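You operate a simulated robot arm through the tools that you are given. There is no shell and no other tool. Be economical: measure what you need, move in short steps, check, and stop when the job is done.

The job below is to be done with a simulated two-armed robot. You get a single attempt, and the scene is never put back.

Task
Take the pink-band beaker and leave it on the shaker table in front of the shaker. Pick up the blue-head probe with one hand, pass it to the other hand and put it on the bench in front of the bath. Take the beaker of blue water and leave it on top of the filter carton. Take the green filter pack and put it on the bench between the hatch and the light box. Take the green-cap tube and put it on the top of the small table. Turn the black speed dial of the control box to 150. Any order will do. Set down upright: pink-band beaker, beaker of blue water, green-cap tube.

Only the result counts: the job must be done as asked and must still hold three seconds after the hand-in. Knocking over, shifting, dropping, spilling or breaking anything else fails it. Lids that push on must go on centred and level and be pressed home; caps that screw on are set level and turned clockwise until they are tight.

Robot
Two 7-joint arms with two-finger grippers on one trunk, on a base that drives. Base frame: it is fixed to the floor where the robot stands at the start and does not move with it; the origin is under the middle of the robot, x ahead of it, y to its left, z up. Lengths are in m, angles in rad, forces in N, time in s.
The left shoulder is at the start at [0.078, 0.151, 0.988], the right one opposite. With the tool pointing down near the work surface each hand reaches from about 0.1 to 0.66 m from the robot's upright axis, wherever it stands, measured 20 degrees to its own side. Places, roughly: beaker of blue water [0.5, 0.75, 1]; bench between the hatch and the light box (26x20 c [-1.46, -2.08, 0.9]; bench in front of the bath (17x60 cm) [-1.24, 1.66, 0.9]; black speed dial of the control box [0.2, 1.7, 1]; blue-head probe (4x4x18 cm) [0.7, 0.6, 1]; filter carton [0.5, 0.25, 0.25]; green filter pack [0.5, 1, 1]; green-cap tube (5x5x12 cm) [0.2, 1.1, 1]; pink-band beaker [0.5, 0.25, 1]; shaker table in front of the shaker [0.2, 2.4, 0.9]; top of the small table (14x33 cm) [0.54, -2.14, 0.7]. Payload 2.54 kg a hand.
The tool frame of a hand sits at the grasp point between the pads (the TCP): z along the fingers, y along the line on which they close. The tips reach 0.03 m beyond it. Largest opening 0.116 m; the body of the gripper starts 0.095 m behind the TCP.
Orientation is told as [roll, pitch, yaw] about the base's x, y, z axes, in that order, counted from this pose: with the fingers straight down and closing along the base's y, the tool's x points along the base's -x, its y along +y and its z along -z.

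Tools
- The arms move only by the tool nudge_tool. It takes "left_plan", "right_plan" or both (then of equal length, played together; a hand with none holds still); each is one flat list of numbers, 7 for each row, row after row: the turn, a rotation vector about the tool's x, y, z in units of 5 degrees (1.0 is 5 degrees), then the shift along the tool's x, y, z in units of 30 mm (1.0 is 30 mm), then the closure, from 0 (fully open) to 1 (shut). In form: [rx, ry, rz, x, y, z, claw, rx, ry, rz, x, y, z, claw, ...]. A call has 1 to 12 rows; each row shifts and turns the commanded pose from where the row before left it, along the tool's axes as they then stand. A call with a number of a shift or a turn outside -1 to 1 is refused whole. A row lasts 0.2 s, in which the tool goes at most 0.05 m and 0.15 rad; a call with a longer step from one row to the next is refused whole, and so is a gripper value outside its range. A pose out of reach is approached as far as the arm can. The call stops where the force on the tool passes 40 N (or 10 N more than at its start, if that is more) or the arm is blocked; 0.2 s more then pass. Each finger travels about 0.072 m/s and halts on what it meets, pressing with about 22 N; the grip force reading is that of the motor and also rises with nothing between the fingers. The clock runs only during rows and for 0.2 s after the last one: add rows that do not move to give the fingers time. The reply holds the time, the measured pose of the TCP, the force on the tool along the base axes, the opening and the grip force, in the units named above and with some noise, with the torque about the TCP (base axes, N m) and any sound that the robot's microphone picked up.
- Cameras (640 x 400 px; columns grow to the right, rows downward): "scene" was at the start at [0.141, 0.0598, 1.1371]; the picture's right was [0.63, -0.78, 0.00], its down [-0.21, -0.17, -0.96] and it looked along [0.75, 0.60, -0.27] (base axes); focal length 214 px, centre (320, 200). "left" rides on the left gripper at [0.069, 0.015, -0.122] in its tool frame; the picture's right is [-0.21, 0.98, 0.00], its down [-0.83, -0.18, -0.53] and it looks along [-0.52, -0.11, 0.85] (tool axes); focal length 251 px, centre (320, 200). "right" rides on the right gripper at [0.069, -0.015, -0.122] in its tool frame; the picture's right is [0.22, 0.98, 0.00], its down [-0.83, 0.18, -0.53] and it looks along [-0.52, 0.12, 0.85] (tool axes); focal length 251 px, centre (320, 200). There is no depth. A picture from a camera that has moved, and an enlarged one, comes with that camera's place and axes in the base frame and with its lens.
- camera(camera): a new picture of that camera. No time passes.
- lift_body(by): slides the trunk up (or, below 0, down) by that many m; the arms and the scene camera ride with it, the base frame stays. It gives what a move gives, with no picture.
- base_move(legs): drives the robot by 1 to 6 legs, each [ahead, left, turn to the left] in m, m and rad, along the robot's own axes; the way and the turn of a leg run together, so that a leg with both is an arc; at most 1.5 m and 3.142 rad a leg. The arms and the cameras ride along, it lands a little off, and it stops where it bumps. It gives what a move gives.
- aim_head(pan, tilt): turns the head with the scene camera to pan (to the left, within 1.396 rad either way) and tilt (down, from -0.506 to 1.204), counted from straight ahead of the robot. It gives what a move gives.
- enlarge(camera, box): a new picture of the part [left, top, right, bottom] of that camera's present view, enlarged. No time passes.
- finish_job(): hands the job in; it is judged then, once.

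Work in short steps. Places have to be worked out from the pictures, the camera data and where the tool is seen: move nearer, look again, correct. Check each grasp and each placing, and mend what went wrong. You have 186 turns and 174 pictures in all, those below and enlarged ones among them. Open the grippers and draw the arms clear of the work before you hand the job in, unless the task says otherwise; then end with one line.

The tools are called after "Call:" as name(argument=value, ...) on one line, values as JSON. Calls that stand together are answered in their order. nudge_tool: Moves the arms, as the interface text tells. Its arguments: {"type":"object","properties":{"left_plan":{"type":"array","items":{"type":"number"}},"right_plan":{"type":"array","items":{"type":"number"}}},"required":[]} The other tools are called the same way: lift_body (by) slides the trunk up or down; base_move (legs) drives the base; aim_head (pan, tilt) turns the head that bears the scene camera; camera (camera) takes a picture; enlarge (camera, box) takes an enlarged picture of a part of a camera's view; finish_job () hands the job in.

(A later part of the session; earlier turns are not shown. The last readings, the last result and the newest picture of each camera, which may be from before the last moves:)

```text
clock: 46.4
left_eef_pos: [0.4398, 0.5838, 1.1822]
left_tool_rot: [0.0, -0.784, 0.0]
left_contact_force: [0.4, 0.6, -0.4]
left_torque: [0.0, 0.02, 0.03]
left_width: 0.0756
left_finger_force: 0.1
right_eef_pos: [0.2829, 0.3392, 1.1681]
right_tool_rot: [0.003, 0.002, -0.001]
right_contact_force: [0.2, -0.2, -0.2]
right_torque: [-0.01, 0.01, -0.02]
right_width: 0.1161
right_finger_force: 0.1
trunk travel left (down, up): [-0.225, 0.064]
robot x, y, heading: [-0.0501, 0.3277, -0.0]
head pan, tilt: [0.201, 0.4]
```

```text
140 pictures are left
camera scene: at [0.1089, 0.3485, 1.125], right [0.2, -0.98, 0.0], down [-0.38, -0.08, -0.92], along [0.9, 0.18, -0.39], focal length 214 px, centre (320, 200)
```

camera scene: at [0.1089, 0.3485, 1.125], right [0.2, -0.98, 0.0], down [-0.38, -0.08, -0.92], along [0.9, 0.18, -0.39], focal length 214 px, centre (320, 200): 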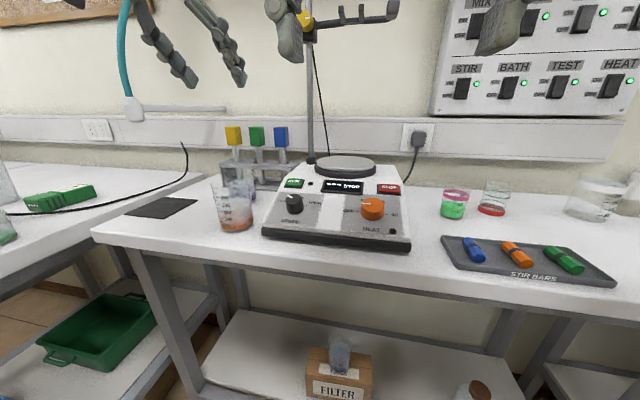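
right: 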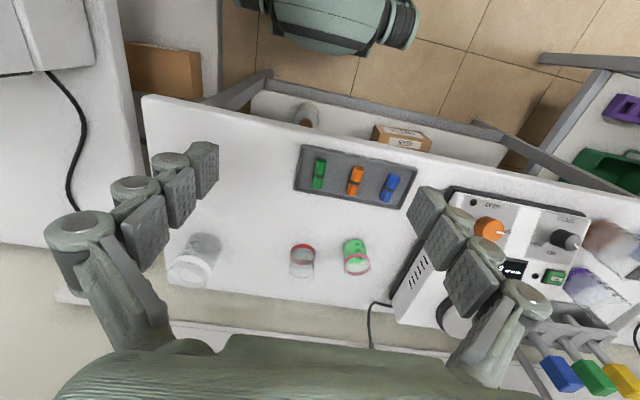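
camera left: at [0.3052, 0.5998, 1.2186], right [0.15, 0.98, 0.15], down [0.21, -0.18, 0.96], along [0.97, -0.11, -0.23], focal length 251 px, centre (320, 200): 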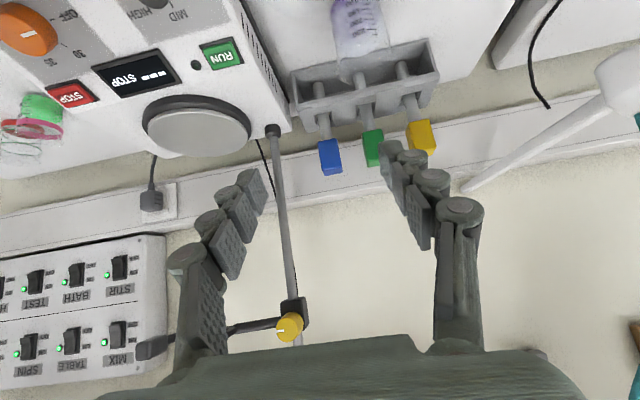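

Head seen at y≈0.583, in line with the hand. I narrow the fingers to 6 cm, move forward and start down the tool axis, stopping short.

Call:
nudge_tool(left_plan=[0, 0, 0, -0.75, 0, 0.75, 0.48, 0, 0, 0, -0.75, 0, 0.75, 0.48, 0, 0, 0, -0.75, 0, 0.75, 0.48, 0, 0, 0, -0.75, 0, 0.75, 0.48, 0, 0, 0, 0, 0, 1, 0.48, 0, 0, 0, 0, 0, 1, 0.48, 0, 0, 0, 0, 0, 1, 0.48])

Call:
camera(camera="left")

Call:
enlarge(camera="scene", box=[180, 60, 340, 200])

```text
clock: 48.0
left_eef_pos: [0.6313, 0.5857, 1.1176]
left_tool_rot: [0.0, -0.786, -0.001]
left_contact_force: [-0.1, -0.4, -0.3]
left_torque: [0.04, 0.0, -0.02]
left_width: 0.0602
left_finger_force: 0.0
right_eef_pos: [0.2838, 0.3392, 1.1677]
right_tool_rot: [0.002, 0.002, -0.002]
right_contact_force: [-0.5, -0.2, 0.0]
right_torque: [0.0, 0.03, 0.02]
right_width: 0.1158
right_finger_force: 0.1
trunk travel left (down, up): [-0.225, 0.064]
robot x, y, heading: [-0.0494, 0.3262, 0.001]
head pan, tilt: [0.201, 0.4]
```

```text
139 pictures are left
camera left: at [0.4967, 0.5994, 1.1547], right [0.15, 0.98, 0.15], down [0.21, -0.18, 0.96], along [0.97, -0.11, -0.23], focal length 251 px, centre (320, 200)
```

left: 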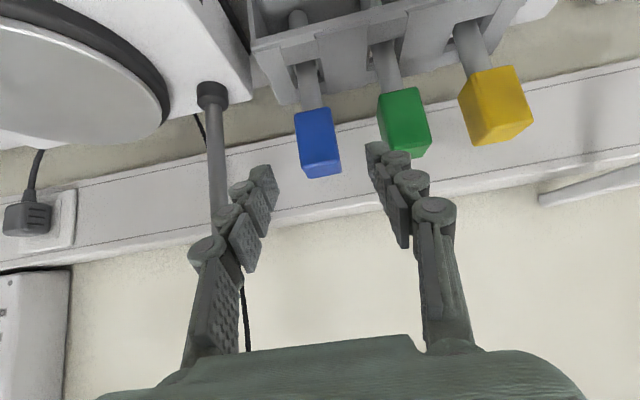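

```text
2.86 times, centred on (260, 130) of scene
camera zoom: at [0.1089, 0.3486, 1.125], right [0.2, -0.98, 0.0], down [-0.38, -0.08, -0.92], along [0.9, 0.18, -0.39], focal length 613 px, centre (491, 400)
```

zoom: 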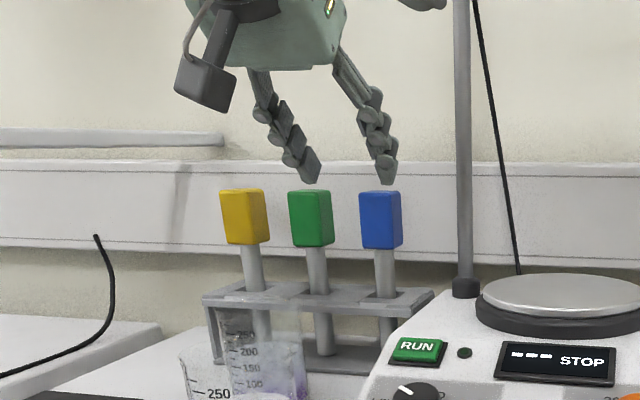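

Aligned. I advance the last 9 cm and close on the blue head.

Call:
nudge_tool(left_plan=[0, 0, 0, 0, -0.07, 1, 0.48, 0, 0, 0, 0, 0, 1, 0.48, 0, 0, 0, 0, 0, 0.9, 0.48, 0, 0, 0, 0, 0, 0, 0.6, 0, 0, 0, 0, 0, 0, 0.75, 0, 0, 0, 0, 0, 0, 0.8, 0, 0, 0, 0, 0, 0, 0.8])

Call:
camera(camera="left")

Call:
enlarge(camera="scene", box=[180, 60, 340, 200])

```text
clock: 49.6
left_eef_pos: [0.6914, 0.583, 1.0557]
left_tool_rot: [-0.001, -0.786, 0.001]
left_contact_force: [1.2, -1.5, 1.4]
left_torque: [-0.01, -0.13, 0.02]
left_width: 0.033
left_finger_force: 22.0
right_eef_pos: [0.2832, 0.3391, 1.17]
right_tool_rot: [0.0, 0.0, -0.001]
right_contact_force: [0.2, 0.8, -0.2]
right_torque: [0.01, -0.02, -0.03]
right_width: 0.116
right_finger_force: 0.1
trunk travel left (down, up): [-0.225, 0.064]
robot x, y, heading: [-0.0516, 0.33, 0.0]
head pan, tilt: [0.201, 0.4]
```

```text
137 pictures are left
camera left: at [0.5566, 0.5972, 1.0933], right [0.15, 0.98, 0.15], down [0.21, -0.18, 0.96], along [0.97, -0.11, -0.23], focal length 251 px, centre (320, 200)
```

left: 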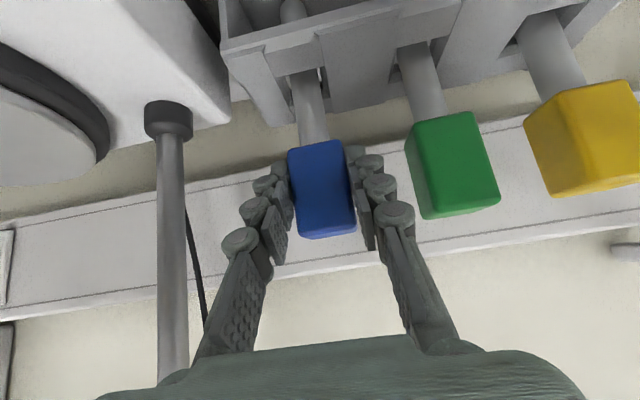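

```text
2.86 times, centred on (260, 130) of scene
camera zoom: at [0.1084, 0.3485, 1.1251], right [0.2, -0.98, 0.0], down [-0.38, -0.08, -0.92], along [0.9, 0.18, -0.39], focal length 613 px, centre (491, 400)
```

zoom: 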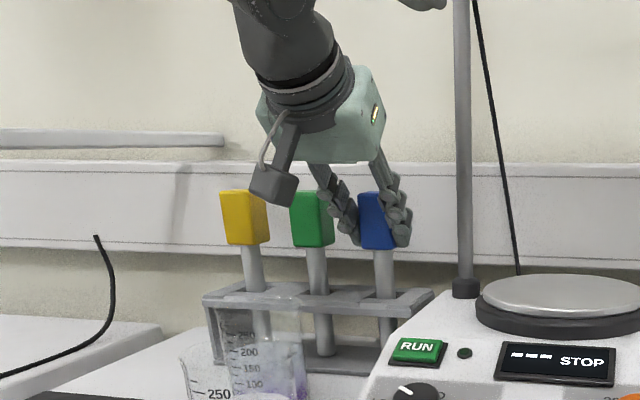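

Head gripped (0.033 m). I lift straight up ~0.18 m and then draw back.

Call:
nudge_tool(left_plan=[0, 0, 0, -0.5, 0, -0.5, 0.8, 0, 0, 0, -0.7, 0, -0.7, 0.8, 0, 0, 0, -0.7, 0, -0.7, 0.8, 0, 0, 0, -0.7, 0, -0.7, 0.8, 0, 0, 0, -0.7, 0, -0.7, 0.8, 0, 0, 0, -0.7, 0, -0.7, 0.8, 0, 0, 0, -0.5, 0, -0.5, 0.8])

Call:
camera(camera="left")

Call:
camera(camera="scene")

```text
clock: 51.2
left_eef_pos: [0.6912, 0.5837, 1.1859]
left_tool_rot: [-0.004, -0.787, 0.006]
left_contact_force: [0.7, -0.7, -1.3]
left_torque: [-0.06, -0.02, 0.02]
left_width: 0.033
left_finger_force: 21.8
left hand out of reach, approached as far as the arm can: row 5, 6, 7
right_eef_pos: [0.2813, 0.3394, 1.1685]
right_tool_rot: [0.001, 0.003, 0.0]
right_contact_force: [-0.8, -0.1, 0.6]
right_torque: [0.0, 0.0, -0.03]
right_width: 0.1159
right_finger_force: 0.1
trunk travel left (down, up): [-0.225, 0.064]
robot x, y, heading: [-0.0444, 0.3311, -0.005]
head pan, tilt: [0.201, 0.4]
```

```text
135 pictures are left
camera left: at [0.5563, 0.5992, 1.2226], right [0.15, 0.98, 0.15], down [0.21, -0.18, 0.96], along [0.97, -0.11, -0.23], focal length 251 px, centre (320, 200)
```

left: 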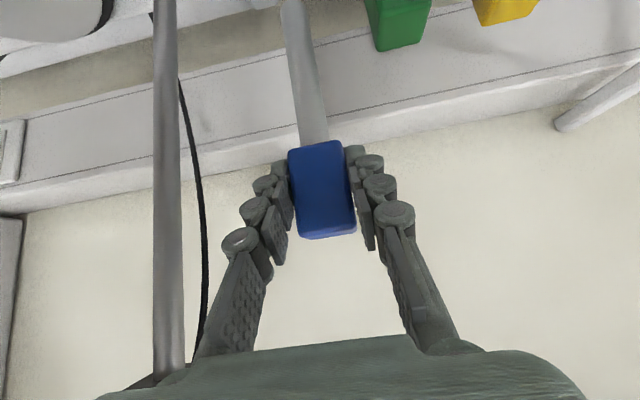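

```text
134 pictures are left
camera scene: at [0.1085, 0.3486, 1.1251], right [0.2, -0.98, 0.0], down [-0.38, -0.08, -0.92], along [0.9, 0.18, -0.39], focal length 214 px, centre (320, 200)
```

scene: 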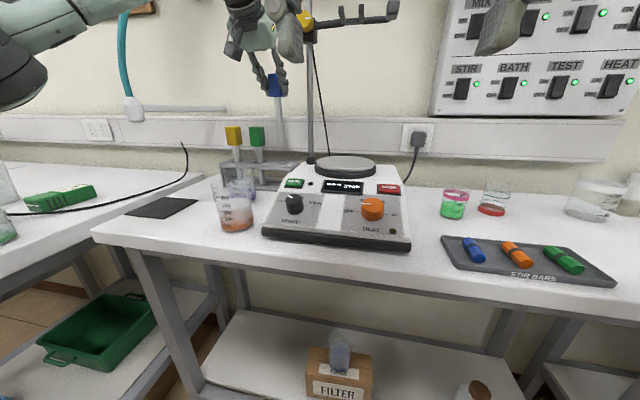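

The probe is up 0.13 m at the arm's limit; I raise the trunk 6 cm more to clear the rack surely, then back off the base.

Call:
lift_body(by=0.06)

Call:
camera(camera="left")

Call:
base_move(legs=[[-0.35, 0, 0]])

Call:
camera(camera="scene")

```text
clock: 52.2
left_eef_pos: [0.6906, 0.5846, 1.2452]
left_tool_rot: [-0.004, -0.786, 0.004]
left_contact_force: [0.0, 0.0, -1.2]
left_torque: [0.02, -0.01, 0.06]
left_width: 0.033
left_finger_force: 22.4
right_eef_pos: [0.2832, 0.3395, 1.2276]
right_tool_rot: [0.002, 0.0, -0.001]
right_contact_force: [0.5, 0.8, -0.1]
right_torque: [-0.01, 0.04, 0.01]
right_width: 0.116
right_finger_force: 0.1
trunk travel left (down, up): [-0.285, 0.004]
robot x, y, heading: [-0.0531, 0.3293, 0.002]
head pan, tilt: [0.201, 0.4]
```

```text
133 pictures are left
camera left: at [0.5566, 0.5989, 1.2824], right [0.15, 0.98, 0.15], down [0.21, -0.18, 0.96], along [0.97, -0.11, -0.23], focal length 251 px, centre (320, 200)
```

left: 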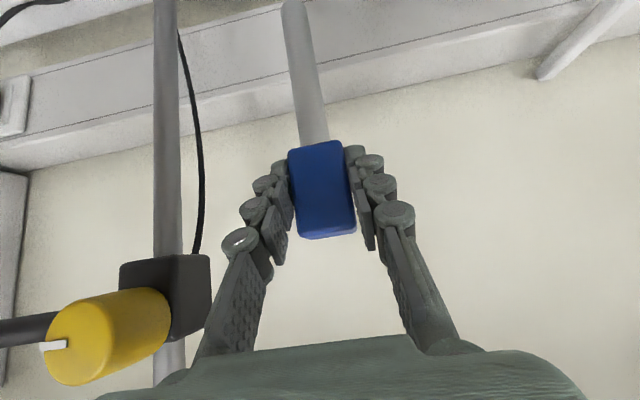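

```text
clock: 54.5
left_eef_pos: [0.3366, 0.5845, 1.2455]
left_tool_rot: [-0.004, -0.788, 0.003]
left_contact_force: [-0.4, 0.3, 0.3]
left_torque: [0.0, 0.01, -0.02]
left_width: 0.033
left_finger_force: 21.5
right_eef_pos: [-0.0717, 0.3393, 1.2281]
right_tool_rot: [0.001, 0.001, -0.002]
right_contact_force: [-0.6, 0.0, 0.8]
right_torque: [-0.01, -0.05, 0.0]
right_width: 0.116
right_finger_force: 0.0
trunk travel left (down, up): [-0.285, 0.004]
robot x, y, heading: [-0.4036, 0.3268, -0.008]
head pan, tilt: [0.201, 0.4]
```

```text
132 pictures are left
camera scene: at [-0.2461, 0.3486, 1.1852], right [0.2, -0.98, 0.0], down [-0.38, -0.08, -0.92], along [0.9, 0.18, -0.39], focal length 214 px, centre (320, 200)
```

scene: 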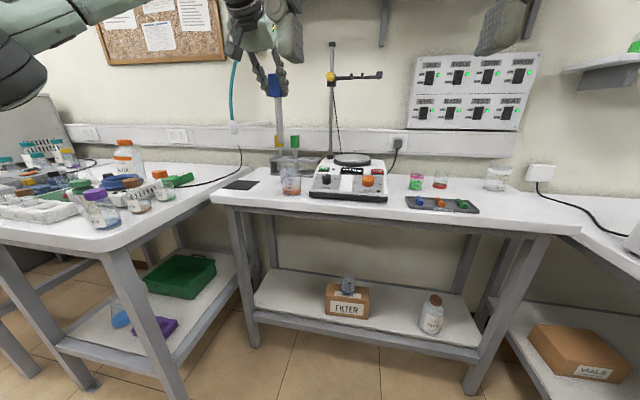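

The probe is clear. I bring the left hand with the probe to the middle front, and move the right hand aside while starting to turn it to point left (toward +y).

Call:
nudge_tool(left_plan=[0, 0, 0, 0.75, -0.69, -0.75, 0.8, 0, 0, 0, 0.75, -0.69, -0.75, 0.8, 0, 0, 0, 0.75, -0.69, -0.75, 0.8, 0, 0, 0, 0.75, -0.69, -0.75, 0.8, 0, 0, 0, 0.75, -0.69, -0.75, 0.8, 0, 0, 0, 0.75, -0.69, -0.75, 0.8, 0, 0, 0, 0.75, -0.69, -0.75, 0.8, 0, 0, 0, 0.75, -0.69, -0.75, 0.8, 0, 0, 0, 0, 0, 0, 0.8, 0, 0, 0, 0, 0, 0, 0.8, 0, 0, 0, 0, 0, 0, 0.8, 0, 0, 0, 0, 0, 0, 0.8], right_plan=[0, 0, 0, 0, -1, 0, 0, 0, 0, 0, 0, -1, 0, 0, 0, 0, 0, 0, -1, 0, 0, 0, 0, 0, 0, -1, 0, 0, 0, 0, 0, 0, -1, 0, 0, -0.96, -0.96, -0.96, 0, 0, 0, 0, -0.96, -0.96, -0.96, 0, 0, 0, 0, -0.96, -0.96, -0.96, 0, 0, 0, 0, -0.96, -0.96, -0.96, 0, 0, 0, 0, -0.96, -0.96, -0.96, 0, 0, 0, 0, -0.96, -0.96, -0.96, 0, 0, 0, 0, -0.96, -0.96, -0.96, 0, 0, 0, 0])

Call:
nudge_tool(right_plan=[-0.96, -0.96, -0.96, 0, 0, 0, 0, -0.96, -0.96, -0.96, 0, 0, 0, 0, -0.96, -0.96, -0.96, 0, 0, 0, 0, -0.96, -0.96, -0.96, 0, 0, 0, 0, -0.96, -0.96, -0.96, 0, 0, 0, 0, -0.96, -0.96, -0.96, 0, 0, 0, 0, -0.96, -0.96, -0.96, 0, 0, 0, 0, -0.41, -0.41, -0.41, 0, 0, 0, 0.2])

Call:
camera(camera="scene")

Call:
camera(camera="right")

```text
clock: 57.1
left_eef_pos: [0.083, 0.4156, 1.2468]
left_tool_rot: [-0.005, -0.785, 0.005]
left_contact_force: [-0.3, -1.0, -0.7]
left_torque: [0.03, 0.03, -0.02]
left_width: 0.0332
left_finger_force: 22.0
right_eef_pos: [-0.0711, 0.1881, 1.2282]
right_tool_rot: [0.457, -0.707, 0.45]
right_contact_force: [-0.1, 0.1, -0.1]
right_torque: [-0.03, 0.0, -0.01]
right_width: 0.1161
right_finger_force: 0.1
trunk travel left (down, up): [-0.285, 0.004]
robot x, y, heading: [-0.405, 0.3306, -0.0]
head pan, tilt: [0.201, 0.4]
```

```text
clock: 58.9
left_eef_pos: [0.0819, 0.4166, 1.2479]
left_tool_rot: [-0.004, -0.785, 0.002]
left_contact_force: [-0.1, -0.2, -1.1]
left_torque: [0.0, 0.0, 0.01]
left_width: 0.0329
left_finger_force: 22.3
right_eef_pos: [-0.0711, 0.1899, 1.2289]
right_tool_rot: [2.718, -1.57, -1.149]
right_contact_force: [0.3, -0.9, -0.3]
right_torque: [0.01, 0.01, -0.04]
right_width: 0.0929
right_finger_force: 0.1
trunk travel left (down, up): [-0.285, 0.004]
robot x, y, heading: [-0.4078, 0.3295, 0.0]
head pan, tilt: [0.201, 0.4]
```

```text
131 pictures are left
camera scene: at [-0.2455, 0.3488, 1.1851], right [0.2, -0.98, 0.0], down [-0.38, -0.08, -0.92], along [0.9, 0.18, -0.39], focal length 214 px, centre (320, 200)
```

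scene: 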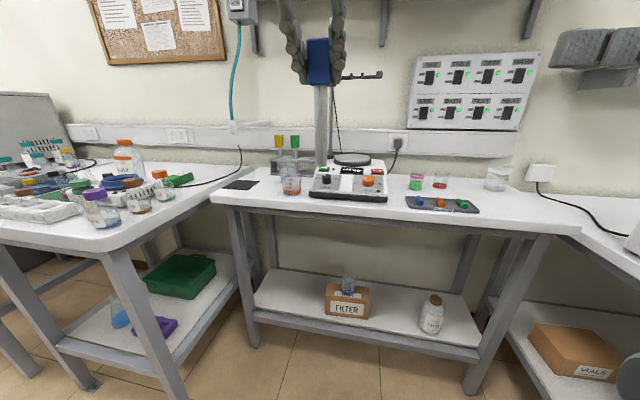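

```text
130 pictures are left
camera right: at [-0.0563, 0.0673, 1.1582], right [-0.98, 0.0, -0.21], down [-0.18, -0.54, 0.82], along [-0.11, 0.84, 0.52], focal length 251 px, centre (320, 200)
```

right: 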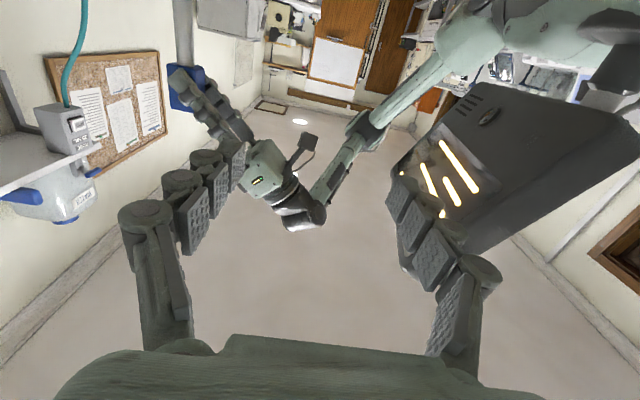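

The right hand now points to +y. I move it forward to x≈0.083 and down below the head's height, then part of the way toward the rod.

Call:
nudge_tool(right_plan=[0, 0, 0, 0.4, -1, 0, 0.3, 0, 0, 0, 0.4, -1, 0, 0.3, 0, 0, 0, 0.4, -1, 0, 0.3, 0, 0, 0, 0.4, -1, 0, 0.3, 0, 0, 0, 0.43, -1.0, 0, 0.3, 0, 0, 0, 0, -0.13, 1, 0.3, 0, 0, 0, 0, 0, 1, 0.3, 0, 0, 0, 0, 0, 1, 0.3, 0, 0, 0, 0, 0, 1, 0.3])

Call:
camera(camera="right")

Call:
camera(camera="scene")

```text
clock: 60.9
left_eef_pos: [0.0831, 0.4154, 1.248]
left_tool_rot: [-0.004, -0.784, 0.003]
left_contact_force: [-0.5, -0.6, -0.4]
left_torque: [0.03, 0.01, 0.01]
left_width: 0.033
left_finger_force: 21.9
right_eef_pos: [-0.0356, 0.266, 1.2005]
right_tool_rot: [1.472, -1.559, 0.098]
right_contact_force: [-0.9, -0.7, 0.6]
right_torque: [-0.01, 0.02, -0.01]
right_width: 0.0813
right_finger_force: 0.1
right hand out of reach, approached as far as the arm can: row 2, 3, 4, 5, 6, 8, 9
trunk travel left (down, up): [-0.285, 0.004]
robot x, y, heading: [-0.4054, 0.3287, 0.001]
head pan, tilt: [0.201, 0.4]
```

```text
129 pictures are left
camera right: at [-0.0216, 0.1434, 1.1308], right [-0.98, 0.0, -0.21], down [-0.17, -0.53, 0.83], along [-0.11, 0.85, 0.52], focal length 251 px, centre (320, 200)
```

right: 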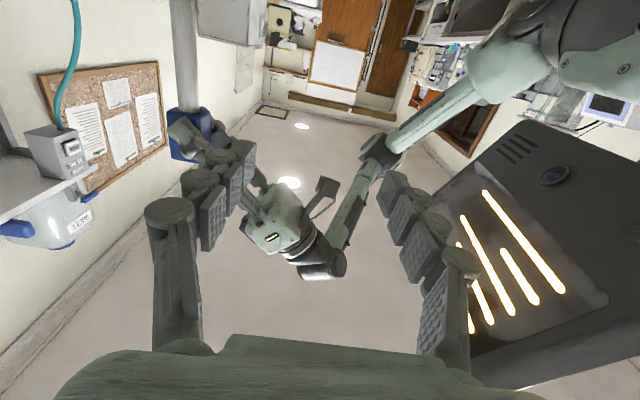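

```text
128 pictures are left
camera scene: at [-0.2456, 0.3485, 1.1851], right [0.2, -0.98, 0.0], down [-0.38, -0.08, -0.92], along [0.9, 0.18, -0.39], focal length 214 px, centre (320, 200)
```

scene: 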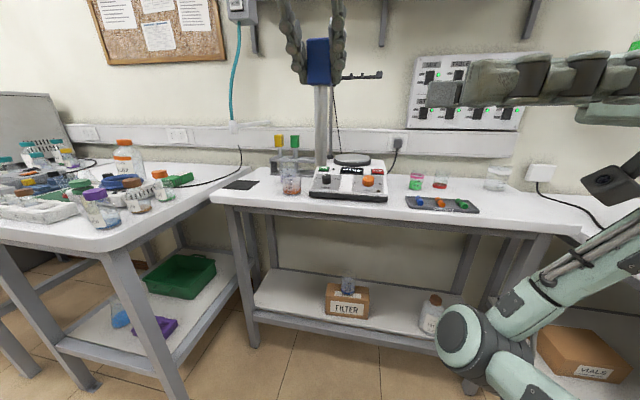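

The hand's forward range is limited pointing straight left. I yaw it 45° forward while advancing, and move the left hand with the probe 0.12 m forward.

Call:
nudge_tool(left_plan=[0, 0, 0, -0.75, 0, 0.75, 0.8, 0, 0, 0, -0.75, 0, 0.75, 0.8, 0, 0, 0, -0.75, 0, 0.75, 0.8, 0, 0, 0, -0.75, 0, 0.75, 0.8, 0, 0, 0, 0, 0, 0, 0.8, 0, 0, 0, 0, 0, 0, 0.8, 0, 0, 0, 0, 0, 0, 0.8, 0, 0, 0, 0, 0, 0, 0.8, 0, 0, 0, 0, 0, 0, 0.8], right_plan=[1, 0, 0, 0.1, -0.4, 0.2, 0.3, 1, 0, 0, 0.1, -0.4, 0.2, 0.3, 1, 0, 0, 0.1, -0.4, 0.2, 0.3, 1, 0, 0, 0.1, -0.4, 0.2, 0.3, 1, 0, 0, 0.1, -0.4, 0.2, 0.3, 1, 0, 0, 0.1, -0.4, 0.2, 0.3, 1, 0, 0, 0.1, -0.4, 0.2, 0.3, 1, 0, 0, 0.1, -0.4, 0.2, 0.3, 1, 0, 0, 0.1, -0.4, 0.2, 0.3])

Call:
camera(camera="right")

Call:
camera(camera="scene")

```text
clock: 62.9
left_eef_pos: [0.2053, 0.4564, 1.2499]
left_tool_rot: [-0.004, -0.785, 0.001]
left_contact_force: [-0.9, -0.2, -0.8]
left_torque: [0.0, 0.02, -0.01]
left_width: 0.0331
left_finger_force: 22.2
left hand out of reach, approached as far as the arm can: row 2, 3, 4
right_eef_pos: [-0.0364, 0.265, 1.1999]
right_tool_rot: [1.439, -1.563, 0.13]
right_contact_force: [-0.3, 0.4, -0.1]
right_torque: [0.03, -0.01, 0.03]
right_width: 0.0813
right_finger_force: 0.1
right hand out of reach, approached as far as the arm can: row 1, 2, 3, 4, 5, 6, 7, 8, 9
trunk travel left (down, up): [-0.285, 0.004]
robot x, y, heading: [-0.4005, 0.3281, -0.0]
head pan, tilt: [0.201, 0.4]
```

```text
127 pictures are left
camera right: at [-0.0216, 0.1432, 1.1309], right [-0.98, 0.0, -0.21], down [-0.17, -0.53, 0.83], along [-0.11, 0.85, 0.52], focal length 251 px, centre (320, 200)
```

right: 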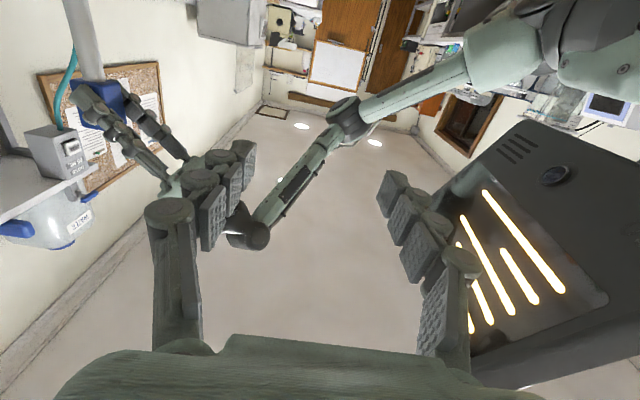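

```text
126 pictures are left
camera scene: at [-0.2456, 0.3486, 1.1851], right [0.2, -0.98, 0.0], down [-0.38, -0.08, -0.92], along [0.9, 0.18, -0.39], focal length 214 px, centre (320, 200)
```

scene: 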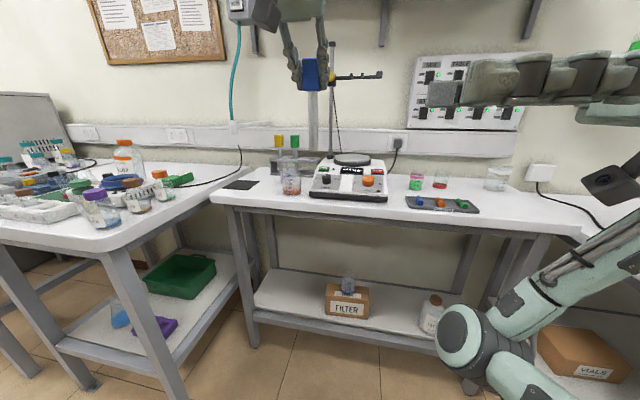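

The right arm is at a joint limit. I unwind it back to tool-down; then I'll use a forward-pitched right hand instead.

Call:
nudge_tool(right_plan=[0.96, 0.96, 0.96, 0, 0, 0, 0.3, 0.96, 0.96, 0.96, 0, 0, 0, 0.3, 0.96, 0.96, 0.96, 0, 0, 0, 0.3, 0.96, 0.96, 0.96, 0, 0, 0, 0.3, 0.96, 0.96, 0.96, 0, 0, 0, 0.3, 0.96, 0.96, 0.96, 0, 0, 0, 0.3, 0.96, 0.96, 0.96, 0, 0, 0, 0.3, 0.96, 0.96, 0.96, 0, 0, 0, 0.3, 0.96, 0.96, 0.96, 0, 0, 0, 0.3, 0.96, 0.96, 0.96, 0, 0, 0, 0.3, 0.96, 0.96, 0.96, 0, 0, 0, 0.3, 0.96, 0.96, 0.96, 0, 0, 0, 0.3])

Call:
nudge_tool(right_plan=[0.96, 0.96, 0.96, 0, 0, 0, 0.3, 0.96, 0.96, 0.96, 0, 0, 0, 0.3, 0.41, 0.41, 0.41, 0, 0, 0, 0.3, 0, 0, 0, 0, 0, 0, 0.3])

```text
clock: 65.5
left_eef_pos: [0.2033, 0.4585, 1.2484]
left_tool_rot: [-0.003, -0.784, 0.005]
left_contact_force: [0.7, -0.5, -1.2]
left_torque: [-0.01, 0.06, -0.04]
left_width: 0.0329
left_finger_force: 22.5
right_eef_pos: [-0.0371, 0.2651, 1.2021]
right_tool_rot: [0.183, -0.214, 0.182]
right_contact_force: [-0.1, 0.4, -0.3]
right_torque: [0.01, 0.01, 0.01]
right_width: 0.0813
right_finger_force: 0.1
trunk travel left (down, up): [-0.285, 0.004]
robot x, y, heading: [-0.4049, 0.3323, -0.0]
head pan, tilt: [0.201, 0.4]
```

```text
clock: 66.5
left_eef_pos: [0.205, 0.4562, 1.2502]
left_tool_rot: [-0.004, -0.785, 0.003]
left_contact_force: [0.5, 0.3, -1.5]
left_torque: [0.0, 0.02, 0.05]
left_width: 0.0328
left_finger_force: 22.3
right_eef_pos: [-0.0365, 0.2646, 1.2018]
right_tool_rot: [0.0, 0.009, 0.0]
right_contact_force: [-0.3, 0.3, -0.6]
right_torque: [0.01, -0.02, 0.01]
right_width: 0.0812
right_finger_force: 0.0
trunk travel left (down, up): [-0.285, 0.004]
robot x, y, heading: [-0.4031, 0.3261, -0.003]
head pan, tilt: [0.201, 0.4]
```

Right is back to tool-down. I yaw it 30° inward and pitch it forward, while lowering the left hand 6 cm.

Call:
nudge_tool(left_plan=[0, 0, 0, 0.7, 0, 0.7, 0.8, 0, 0, 0, 0.7, 0, 0.7, 0.8, 0, 0, 0, 0, 0, 0, 0.8, 0, 0, 0, 0, 0, 0, 0.8, 0, 0, 0, 0, 0, 0, 0.8, 0, 0, 0, 0, 0, 0, 0.8, 0, 0, 0, 0, 0, 0, 0.8, 0, 0, 0, 0, 0, 0, 0.8, 0, 0, 0, 0, 0, 0, 0.8, 0, 0, 0, 0, 0, 0, 0.8, 0, 0, 0, 0, 0, 0, 0.8, 0, 0, 0, 0, 0, 0, 0.8], right_plan=[0, 0, -1, -0.5, -0.5, 0.5, 0.5, 0, 0, -1, -0.5, -0.5, 0.5, 0.5, 0, 0, -1, -0.5, -0.5, 0.5, 0.5, 0, 0, -1, -0.3, -0.5, 0.5, 0.5, 0, 0, -1, 0, -0.5, 0.5, 0.5, 0, 0, -1, 0, -0.5, 0, 0.5, 0, -1, 0, 0, 0, 0, 0.5, 0, -1, 0, 0, 0, 0, 0.5, 0, -1, 0, 0, 0, 0, 0.5, 0, -1, 0, 0, 0, 0, 0.5, 0, -1, 0, 0, 0, 0, 0.5, 0, -1, 0, 0, 0, 0, 0.5])

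Call:
nudge_tool(right_plan=[0, -1, 0, 0, 0, 0, 0.5, 0, -1, 0, 0, 0, 0, 0.5, 0, -1, 0, 0, 0, 0, 0.5, 0, -1, 0, 0, 0, 0, 0.5, 0, -1, 0, 0, 0, 0, 0.5, 0, -1, 0, 0, 0, 0, 0.5, 0, -1, 0, 0, 0, 0, 0.5, 0, -1, 0, 0, 0, 0, 0.5])

Call:
camera(camera="right")

Call:
camera(camera="scene")

```text
clock: 69.1
left_eef_pos: [0.2048, 0.4574, 1.19]
left_tool_rot: [-0.004, -0.786, 0.004]
left_contact_force: [-0.1, 0.1, -0.3]
left_torque: [-0.05, 0.01, 0.02]
left_width: 0.0333
left_finger_force: 21.8
right_eef_pos: [0.0349, 0.1846, 1.1259]
right_tool_rot: [0.006, -0.517, 0.52]
right_contact_force: [-0.1, 0.7, 0.3]
right_torque: [-0.01, -0.02, 0.02]
right_width: 0.058
right_finger_force: 0.0
trunk travel left (down, up): [-0.285, 0.004]
robot x, y, heading: [-0.4063, 0.329, -0.006]
head pan, tilt: [0.201, 0.4]
```

```text
clock: 70.9
left_eef_pos: [0.2047, 0.4584, 1.1901]
left_tool_rot: [-0.004, -0.786, 0.003]
left_contact_force: [-0.5, -0.5, -0.8]
left_torque: [-0.02, 0.01, 0.04]
left_width: 0.0328
left_finger_force: 21.8
right_eef_pos: [0.0473, 0.1819, 1.1355]
right_tool_rot: [0.013, -1.213, 0.515]
right_contact_force: [-0.1, -0.5, -0.9]
right_torque: [-0.02, 0.02, 0.01]
right_width: 0.0578
right_finger_force: 0.1
right hand out of reach, approached as far as the arm can: row 8
trunk travel left (down, up): [-0.285, 0.004]
robot x, y, heading: [-0.4057, 0.3291, -0.002]
head pan, tilt: [0.201, 0.4]
```

```text
125 pictures are left
camera right: at [-0.0662, 0.1, 1.1127], right [-0.56, 0.81, -0.2], down [-0.27, 0.05, 0.96], along [0.79, 0.59, 0.19], focal length 251 px, centre (320, 200)
```

right: 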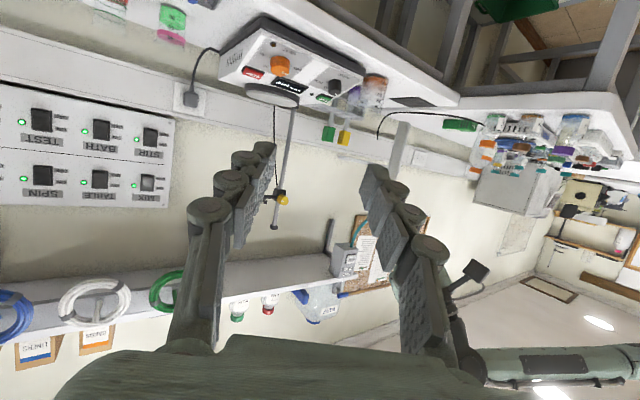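

```text
124 pictures are left
camera scene: at [-0.2456, 0.3485, 1.1851], right [0.2, -0.98, 0.0], down [-0.38, -0.08, -0.92], along [0.9, 0.18, -0.39], focal length 214 px, centre (320, 200)
```

scene: 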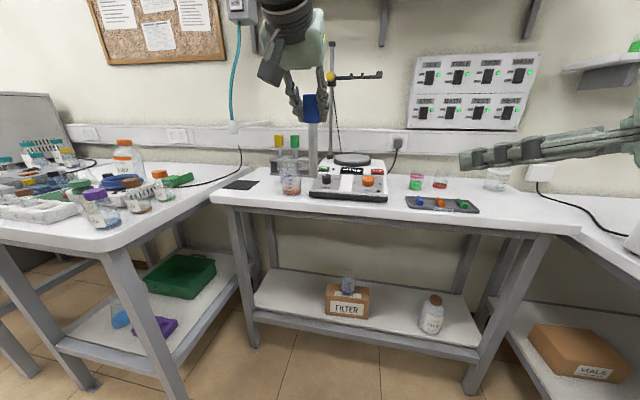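

Right hand pitched 70°, yaw 30°. I bring the left hand toward the middle and the right hand to a pre-approach point ~10 cm short of the rod.

Call:
nudge_tool(left_plan=[0, 0, 0, 0, -0.55, 0, 0.8, 0, 0, 0, 0, -0.55, 0, 0.8, 0, 0, 0, 0, -0.55, 0, 0.8, 0, 0, 0, 0, -0.55, 0, 0.8, 0, 0, 0, 0, -0.55, 0, 0.8, 0, 0, 0, 0, -0.55, 0, 0.8], right_plan=[0, 0, 0, -0.305, 0.43, 0.67, 0.4, 0, 0, 0, -0.305, 0.43, 0.67, 0.4, 0, 0, 0, -0.305, 0.43, 0.67, 0.4, 0, 0, 0, -0.305, 0.43, 0.67, 0.4, 0, 0, 0, -0.305, 0.43, 0.67, 0.4, 0, 0, 0, -0.305, 0.43, 0.67, 0.4])

Call:
camera(camera="right")

Call:
camera(camera="scene")

```text
clock: 72.3
left_eef_pos: [0.2036, 0.4274, 1.1891]
left_tool_rot: [-0.007, -0.784, 0.011]
left_contact_force: [0.8, 0.3, -0.9]
left_torque: [-0.03, 0.02, 0.01]
left_width: 0.0328
left_finger_force: 21.5
left hand out of reach, approached as far as the arm can: row 3, 4, 5, 6
right_eef_pos: [0.1216, 0.3162, 1.1451]
right_tool_rot: [0.011, -1.213, 0.514]
right_contact_force: [0.1, 0.5, 0.0]
right_torque: [-0.02, -0.04, -0.02]
right_width: 0.0696
right_finger_force: 0.0
trunk travel left (down, up): [-0.285, 0.004]
robot x, y, heading: [-0.4046, 0.3293, -0.0]
head pan, tilt: [0.201, 0.4]
```

```text
123 pictures are left
camera right: at [0.0103, 0.2343, 1.1217], right [-0.55, 0.81, -0.2], down [-0.27, 0.05, 0.96], along [0.79, 0.59, 0.19], focal length 251 px, centre (320, 200)
```

right: 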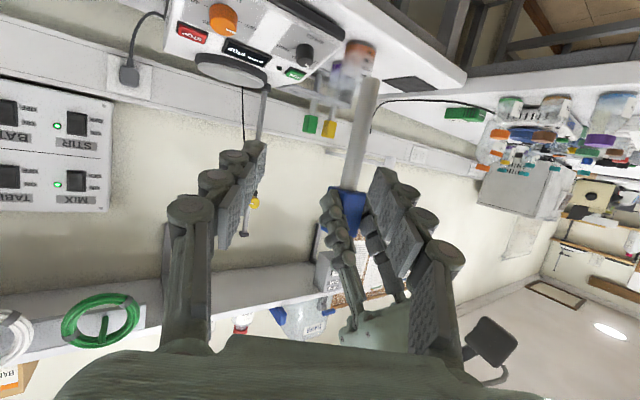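

```text
122 pictures are left
camera scene: at [-0.2454, 0.349, 1.185], right [0.2, -0.98, 0.0], down [-0.38, -0.08, -0.92], along [0.9, 0.18, -0.39], focal length 214 px, centre (320, 200)
```

scene: 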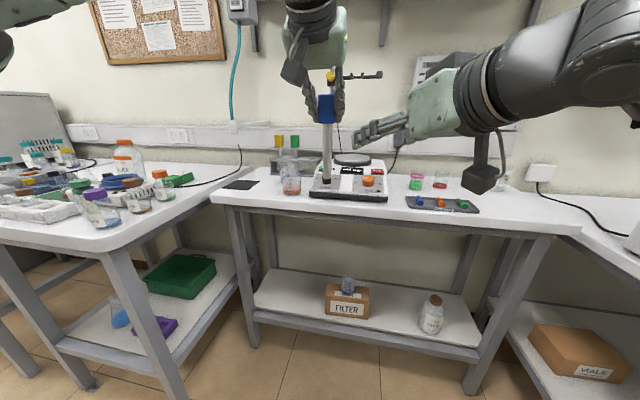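

Rod seen slightly right of the right hand's axis. I shift 5.6 cm along the closing axis and approach half way.

Call:
nudge_tool(right_plan=[0, 0, 0, -0.1, 0.93, 0, 0.4, 0, 0, 0, -0.1, 0.93, 0, 0.4, 0, 0, 0, 0, 0, 0.8, 0.4, 0, 0, 0, 0, 0, 0.8, 0.4])

Call:
camera(camera="right")

Call:
enlarge(camera="scene", box=[240, 0, 500, 200])

```text
clock: 73.3
left_eef_pos: [0.2054, 0.4262, 1.1881]
left_tool_rot: [-0.005, -0.784, 0.008]
left_contact_force: [0.7, -0.4, -0.4]
left_torque: [0.02, -0.02, 0.05]
left_width: 0.033
left_finger_force: 22.4
right_eef_pos: [0.134, 0.388, 1.1336]
right_tool_rot: [0.01, -1.212, 0.516]
right_contact_force: [0.0, -0.1, 0.9]
right_torque: [0.02, 0.02, 0.02]
right_width: 0.0695
right_finger_force: 0.1
trunk travel left (down, up): [-0.285, 0.004]
robot x, y, heading: [-0.4052, 0.3301, -0.001]
head pan, tilt: [0.201, 0.4]
```

```text
121 pictures are left
camera right: at [0.0224, 0.3058, 1.1107], right [-0.55, 0.81, -0.2], down [-0.27, 0.05, 0.96], along [0.79, 0.59, 0.19], focal length 251 px, centre (320, 200)
```

right: 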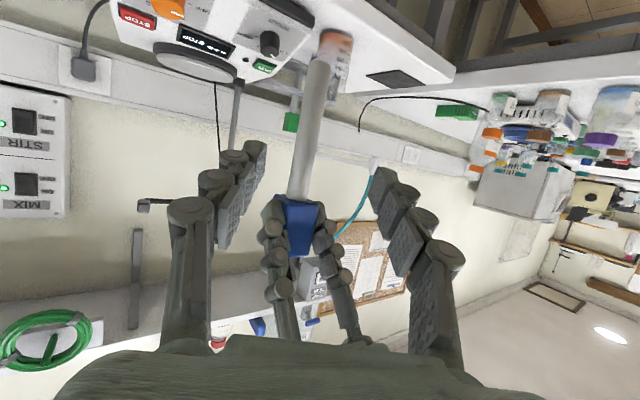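

```text
2.00 times, centred on (370, 100) of scene
camera zoom: at [-0.2455, 0.3488, 1.1851], right [0.2, -0.98, 0.0], down [-0.38, -0.08, -0.92], along [0.9, 0.18, -0.39], focal length 429 px, centre (220, 400)
```

zoom: 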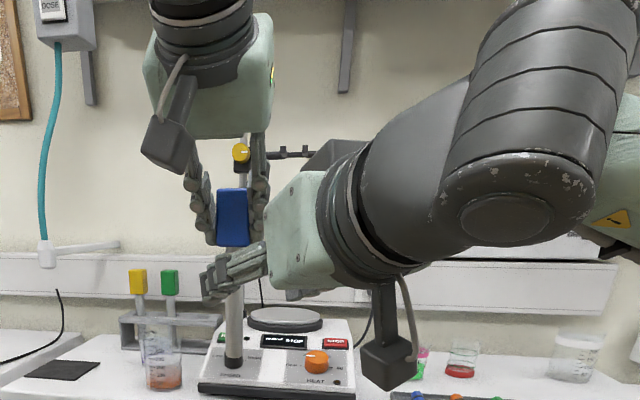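

Rod is centred. I go in 8.5 cm and close the right hand on the rod.

Call:
nudge_tool(right_plan=[0, 0, 0, 0, -0.03, 0.95, 0.4, 0, 0, 0, 0, -0.03, 0.95, 0.4, 0, 0, 0, 0, 0, 0.95, 0.4, 0, 0, 0, 0, 0, 0, 0.6, 0, 0, 0, 0, 0, 0, 0.8, 0, 0, 0, 0, 0, 0, 0.92, 0, 0, 0, 0, 0, 0, 0.92])

Call:
camera(camera="right")

Call:
enlarge(camera="scene", box=[240, 0, 500, 200])

```text
clock: 74.9
left_eef_pos: [0.2046, 0.4275, 1.1892]
left_tool_rot: [-0.006, -0.785, 0.009]
left_contact_force: [-15.0, 13.5, 2.4]
left_torque: [0.98, 0.66, 0.26]
left_width: 0.0338
left_finger_force: 21.7
right_eef_pos: [0.2069, 0.4226, 1.1013]
right_tool_rot: [0.013, -1.211, 0.503]
right_contact_force: [14.3, -15.1, -1.4]
right_torque: [0.27, 0.57, -0.29]
right_width: 0.0184
right_finger_force: 21.9
trunk travel left (down, up): [-0.285, 0.004]
robot x, y, heading: [-0.4058, 0.3324, -0.001]
head pan, tilt: [0.201, 0.4]
```

```text
119 pictures are left
camera right: at [0.0943, 0.3422, 1.0798], right [-0.55, 0.81, -0.2], down [-0.27, 0.05, 0.96], along [0.79, 0.58, 0.19], focal length 251 px, centre (320, 200)
```

right: 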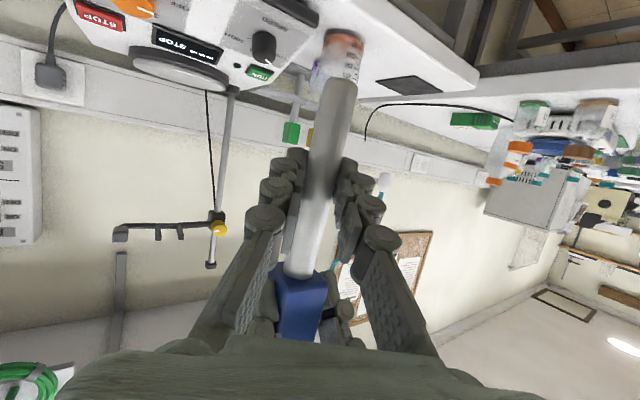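

```text
2.00 times, centred on (370, 100) of scene
camera zoom: at [-0.2456, 0.3486, 1.1851], right [0.2, -0.98, 0.0], down [-0.38, -0.08, -0.92], along [0.9, 0.18, -0.39], focal length 429 px, centre (220, 400)
```

zoom: 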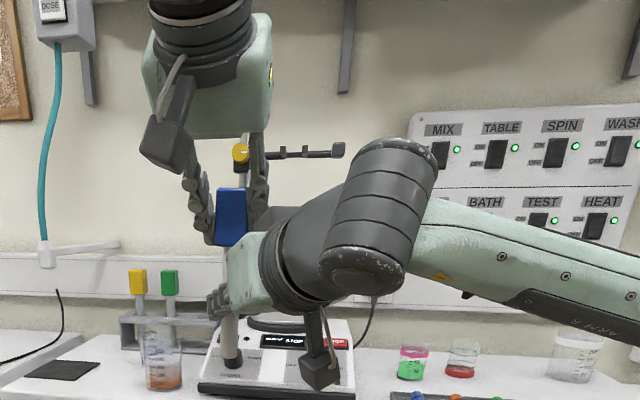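

The right hand holds the rod (18 mm). I open the left hand and draw it back along its axis.

Call:
nudge_tool(left_plan=[0, 0, 0, 0, 0, 0, 0.65, 0, 0, 0, 0, 0, 0, 0.5, 0, 0, 0, 0, 0, 0, 0.4, 0, 0, 0, 0, 0, -0.6, 0.4, 0, 0, 0, 0, 0.3, -0.9, 0.4, 0, 0, 0, 0, 0.5, -0.8, 0.4, 0, 0, 0, -0.5, 0.8, -0.5, 0.4, 0, 0, 0, -0.5, 0.8, -0.5, 0.4])

Call:
camera(camera="scene")

Call:
camera(camera="right")

```text
clock: 76.7
left_eef_pos: [0.1547, 0.4994, 1.2811]
left_tool_rot: [-0.004, -0.784, 0.004]
left_contact_force: [0.5, -0.2, 0.8]
left_torque: [0.0, 0.01, -0.02]
left_width: 0.0698
left_finger_force: 0.1
right_eef_pos: [0.2043, 0.4257, 1.1035]
right_tool_rot: [0.01, -1.215, 0.515]
right_contact_force: [0.0, 0.8, 0.3]
right_torque: [0.01, 0.03, -0.01]
right_width: 0.0179
right_finger_force: 21.5
trunk travel left (down, up): [-0.285, 0.004]
robot x, y, heading: [-0.4049, 0.3273, 0.002]
head pan, tilt: [0.201, 0.4]
```

```text
117 pictures are left
camera scene: at [-0.246, 0.3488, 1.1851], right [0.2, -0.98, 0.0], down [-0.38, -0.08, -0.92], along [0.9, 0.18, -0.39], focal length 214 px, centre (320, 200)
```

scene: 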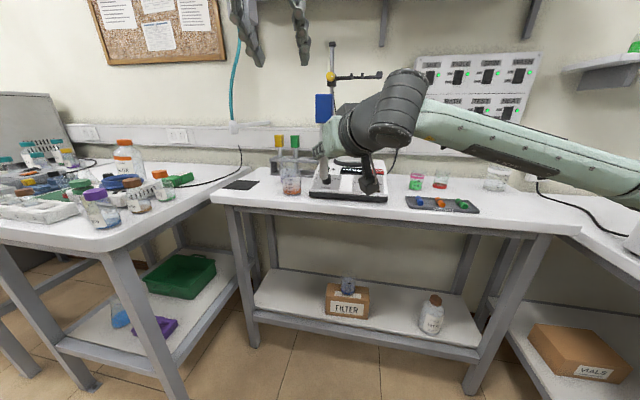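

```text
116 pictures are left
camera right: at [0.0925, 0.3439, 1.0803], right [-0.55, 0.81, -0.2], down [-0.27, 0.05, 0.96], along [0.79, 0.59, 0.19], focal length 251 px, centre (320, 200)
```

right: 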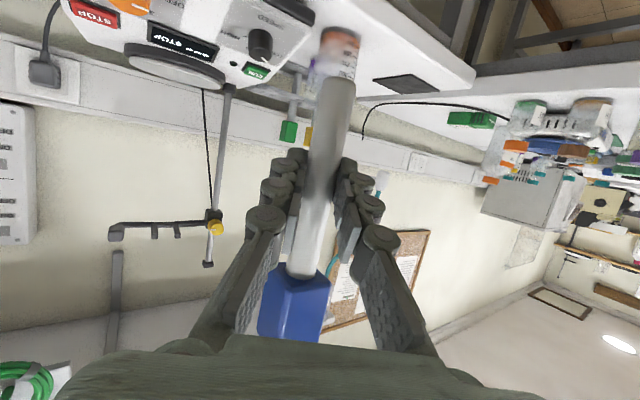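

Handover complete. I draw the right hand with the probe back beside the body and pitch it to tool-down so it carries compactly.

Call:
nudge_tool(right_plan=[0, 0, 0, 0.35, -0.4, -0.93, 0.92, 0, 0, 0, 0.35, -0.4, -0.93, 0.92, 0, 0, 0, 0.35, -0.4, -0.93, 0.92, 0, 0, 0, 0.35, -0.4, -0.93, 0.92, 0, 0, 0, 0.35, -0.4, -0.93, 0.92, 0, 0, 0, 0.35, -0.4, -0.93, 0.92, 0, 0, 0, 0.35, -0.4, -0.93, 0.92, 0, 0, 0, 0.35, -0.4, -0.93, 0.92])

Call:
nudge_tool(right_plan=[0, 1, 0, 0, 0, 0, 0.92, 0, 1, 0, 0, 0, 0, 0.92, 0, 1, 0, 0, 0, 0, 0.92, 0, 1, 0, 0, 0, 0, 0.92, 0, 1, 0, 0, 0, 0, 0.92, 0, 1, 0, 0, 0, 0, 0.92, 0, 1, 0, 0, 0, 0, 0.92, 0, 1, 0, 0, 0, 0, 0.92, 0, 1, 0, 0, 0, 0, 0.92, 0, 1, 0, 0, 0, 0, 0.92, 0, 1, 0, 0, 0, 0, 0.92, 0, 1, 0, 0, 0, 0, 0.92])

Call:
camera(camera="scene")

Call:
camera(camera="right")

```text
clock: 78.5
left_eef_pos: [0.1538, 0.4987, 1.2817]
left_tool_rot: [-0.002, -0.789, 0.002]
left_contact_force: [0.4, 0.1, 0.3]
left_torque: [0.04, -0.04, 0.04]
left_width: 0.0694
left_finger_force: 0.1
right_eef_pos: [0.0636, 0.223, 1.1171]
right_tool_rot: [0.011, -1.21, 0.516]
right_contact_force: [-0.1, -0.2, -0.7]
right_torque: [0.01, 0.04, 0.0]
right_width: 0.0179
right_finger_force: 21.3
right hand out of reach, approached as far as the arm can: row 7, 8
trunk travel left (down, up): [-0.285, 0.004]
robot x, y, heading: [-0.4042, 0.3257, -0.002]
head pan, tilt: [0.201, 0.4]
```

```text
clock: 81.1
left_eef_pos: [0.1554, 0.4985, 1.2802]
left_tool_rot: [-0.002, -0.786, 0.005]
left_contact_force: [0.5, -0.8, 0.2]
left_torque: [0.0, -0.01, -0.01]
left_width: 0.0694
left_finger_force: 0.1
right_eef_pos: [0.0654, 0.2243, 1.118]
right_tool_rot: [0.003, -0.166, 0.524]
right_contact_force: [0.6, 0.0, -1.1]
right_torque: [-0.03, 0.01, 0.02]
right_width: 0.0177
right_finger_force: 22.2
trunk travel left (down, up): [-0.285, 0.004]
robot x, y, heading: [-0.403, 0.3299, -0.003]
head pan, tilt: [0.201, 0.4]
```

```text
115 pictures are left
camera scene: at [-0.2456, 0.3488, 1.1851], right [0.2, -0.98, 0.0], down [-0.38, -0.08, -0.92], along [0.9, 0.18, -0.39], focal length 214 px, centre (320, 200)
```

scene: 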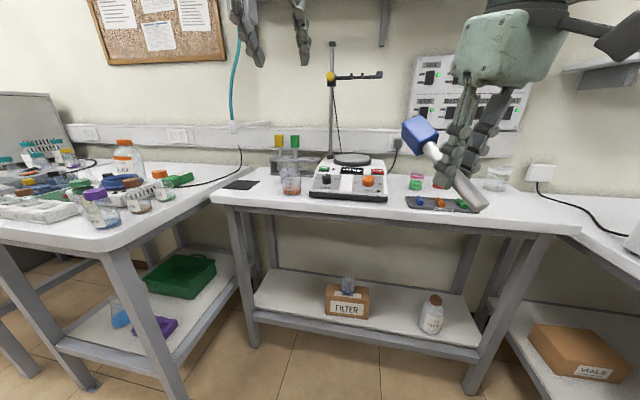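

```text
114 pictures are left
camera right: at [-0.0023, 0.1665, 1.2257], right [-0.67, 0.74, -0.03], down [0.54, 0.52, 0.66], along [0.51, 0.43, -0.75], focal length 251 px, centre (320, 200)
```

right: 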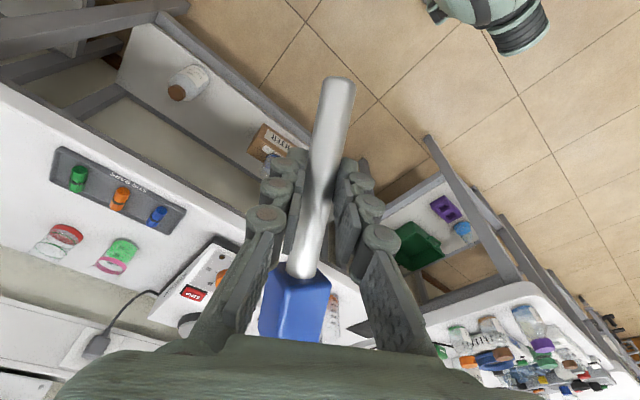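

The probe is held well. I tuck the right hand closer to the body, ready the left hand, then drive right to face the pink-band beaker.

Call:
nudge_tool(left_plan=[0, 0, 0, 0.75, 0.4, 0, 0.2, 0, 0, 0, 0.75, 0.4, 0, 0.2, 0, 0, 0, 0.75, 0.4, 0, 0.2, 0, 0, 0, 0.4, 0.4, 0.4, 0.2, 0, 0, 0, 0.4, 0.4, 0.4, 0.2], right_plan=[0, 0, 0, 0.7, 0.79, 0, 0.92, 0, 0, 0, 0.7, 0.79, 0, 0.92, 0, 0, 0, 0.7, 0.79, 0, 0.92, 0, 0, 0, 0.7, 0.79, 0, 0.92, 0, 0, 0, 0.7, 0.79, 0, 0.92])

Call:
base_move(legs=[[0, -0.44, 0], [0.25, 0, 0]])

Call:
camera(camera="left")

Call:
camera(camera="scene")

```text
clock: 82.3
left_eef_pos: [0.1065, 0.5586, 1.1994]
left_tool_rot: [-0.005, -0.786, 0.005]
left_contact_force: [0.7, -0.2, 0.0]
left_torque: [-0.01, 0.02, -0.03]
left_width: 0.0929
left_finger_force: 0.0
right_eef_pos: [-0.0825, 0.2758, 1.1]
right_tool_rot: [0.004, -0.166, 0.522]
right_contact_force: [-0.7, 1.1, -1.6]
right_torque: [-0.05, 0.02, -0.02]
right_width: 0.0176
right_finger_force: 22.3
trunk travel left (down, up): [-0.285, 0.004]
robot x, y, heading: [-0.4081, 0.3281, -0.0]
head pan, tilt: [0.201, 0.4]
```

```text
clock: 87.8
left_eef_pos: [0.1363, 0.1168, 1.1984]
left_tool_rot: [-0.005, -0.784, 0.0]
left_contact_force: [0.7, 1.0, -0.2]
left_torque: [-0.06, 0.03, 0.02]
left_width: 0.0929
left_finger_force: 0.2
right_eef_pos: [-0.0568, -0.1662, 1.1004]
right_tool_rot: [0.004, -0.166, 0.516]
right_contact_force: [0.7, 0.4, -0.3]
right_torque: [-0.02, 0.01, 0.0]
right_width: 0.0179
right_finger_force: 21.6
trunk travel left (down, up): [-0.285, 0.004]
robot x, y, heading: [-0.3777, -0.1097, -0.01]
head pan, tilt: [0.201, 0.4]
stopped in leg 2: the robot was blocked; the commanded pose is now the measured one
```

```text
113 pictures are left
camera left: at [0.0015, 0.1326, 1.2353], right [0.16, 0.98, 0.15], down [0.21, -0.18, 0.96], along [0.97, -0.12, -0.23], focal length 251 px, centre (320, 200)
```

left: 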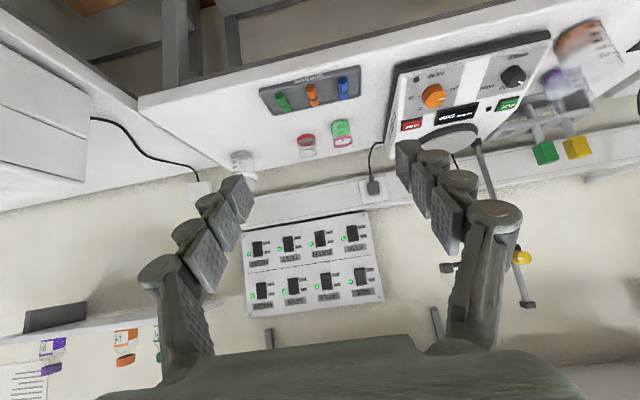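

```text
112 pictures are left
camera scene: at [-0.2194, -0.0906, 1.1853], right [0.19, -0.98, 0.0], down [-0.38, -0.07, -0.92], along [0.9, 0.18, -0.39], focal length 214 px, centre (320, 200)
```

scene: 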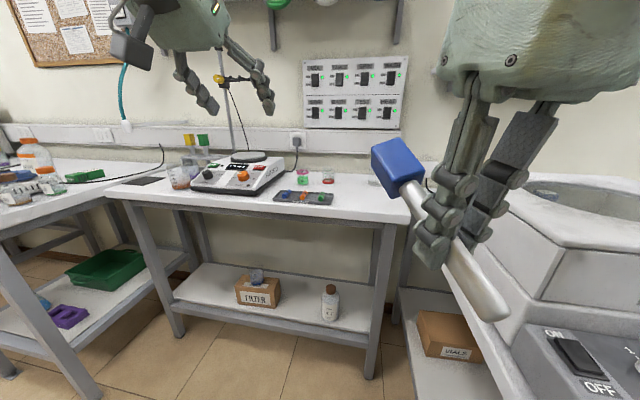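

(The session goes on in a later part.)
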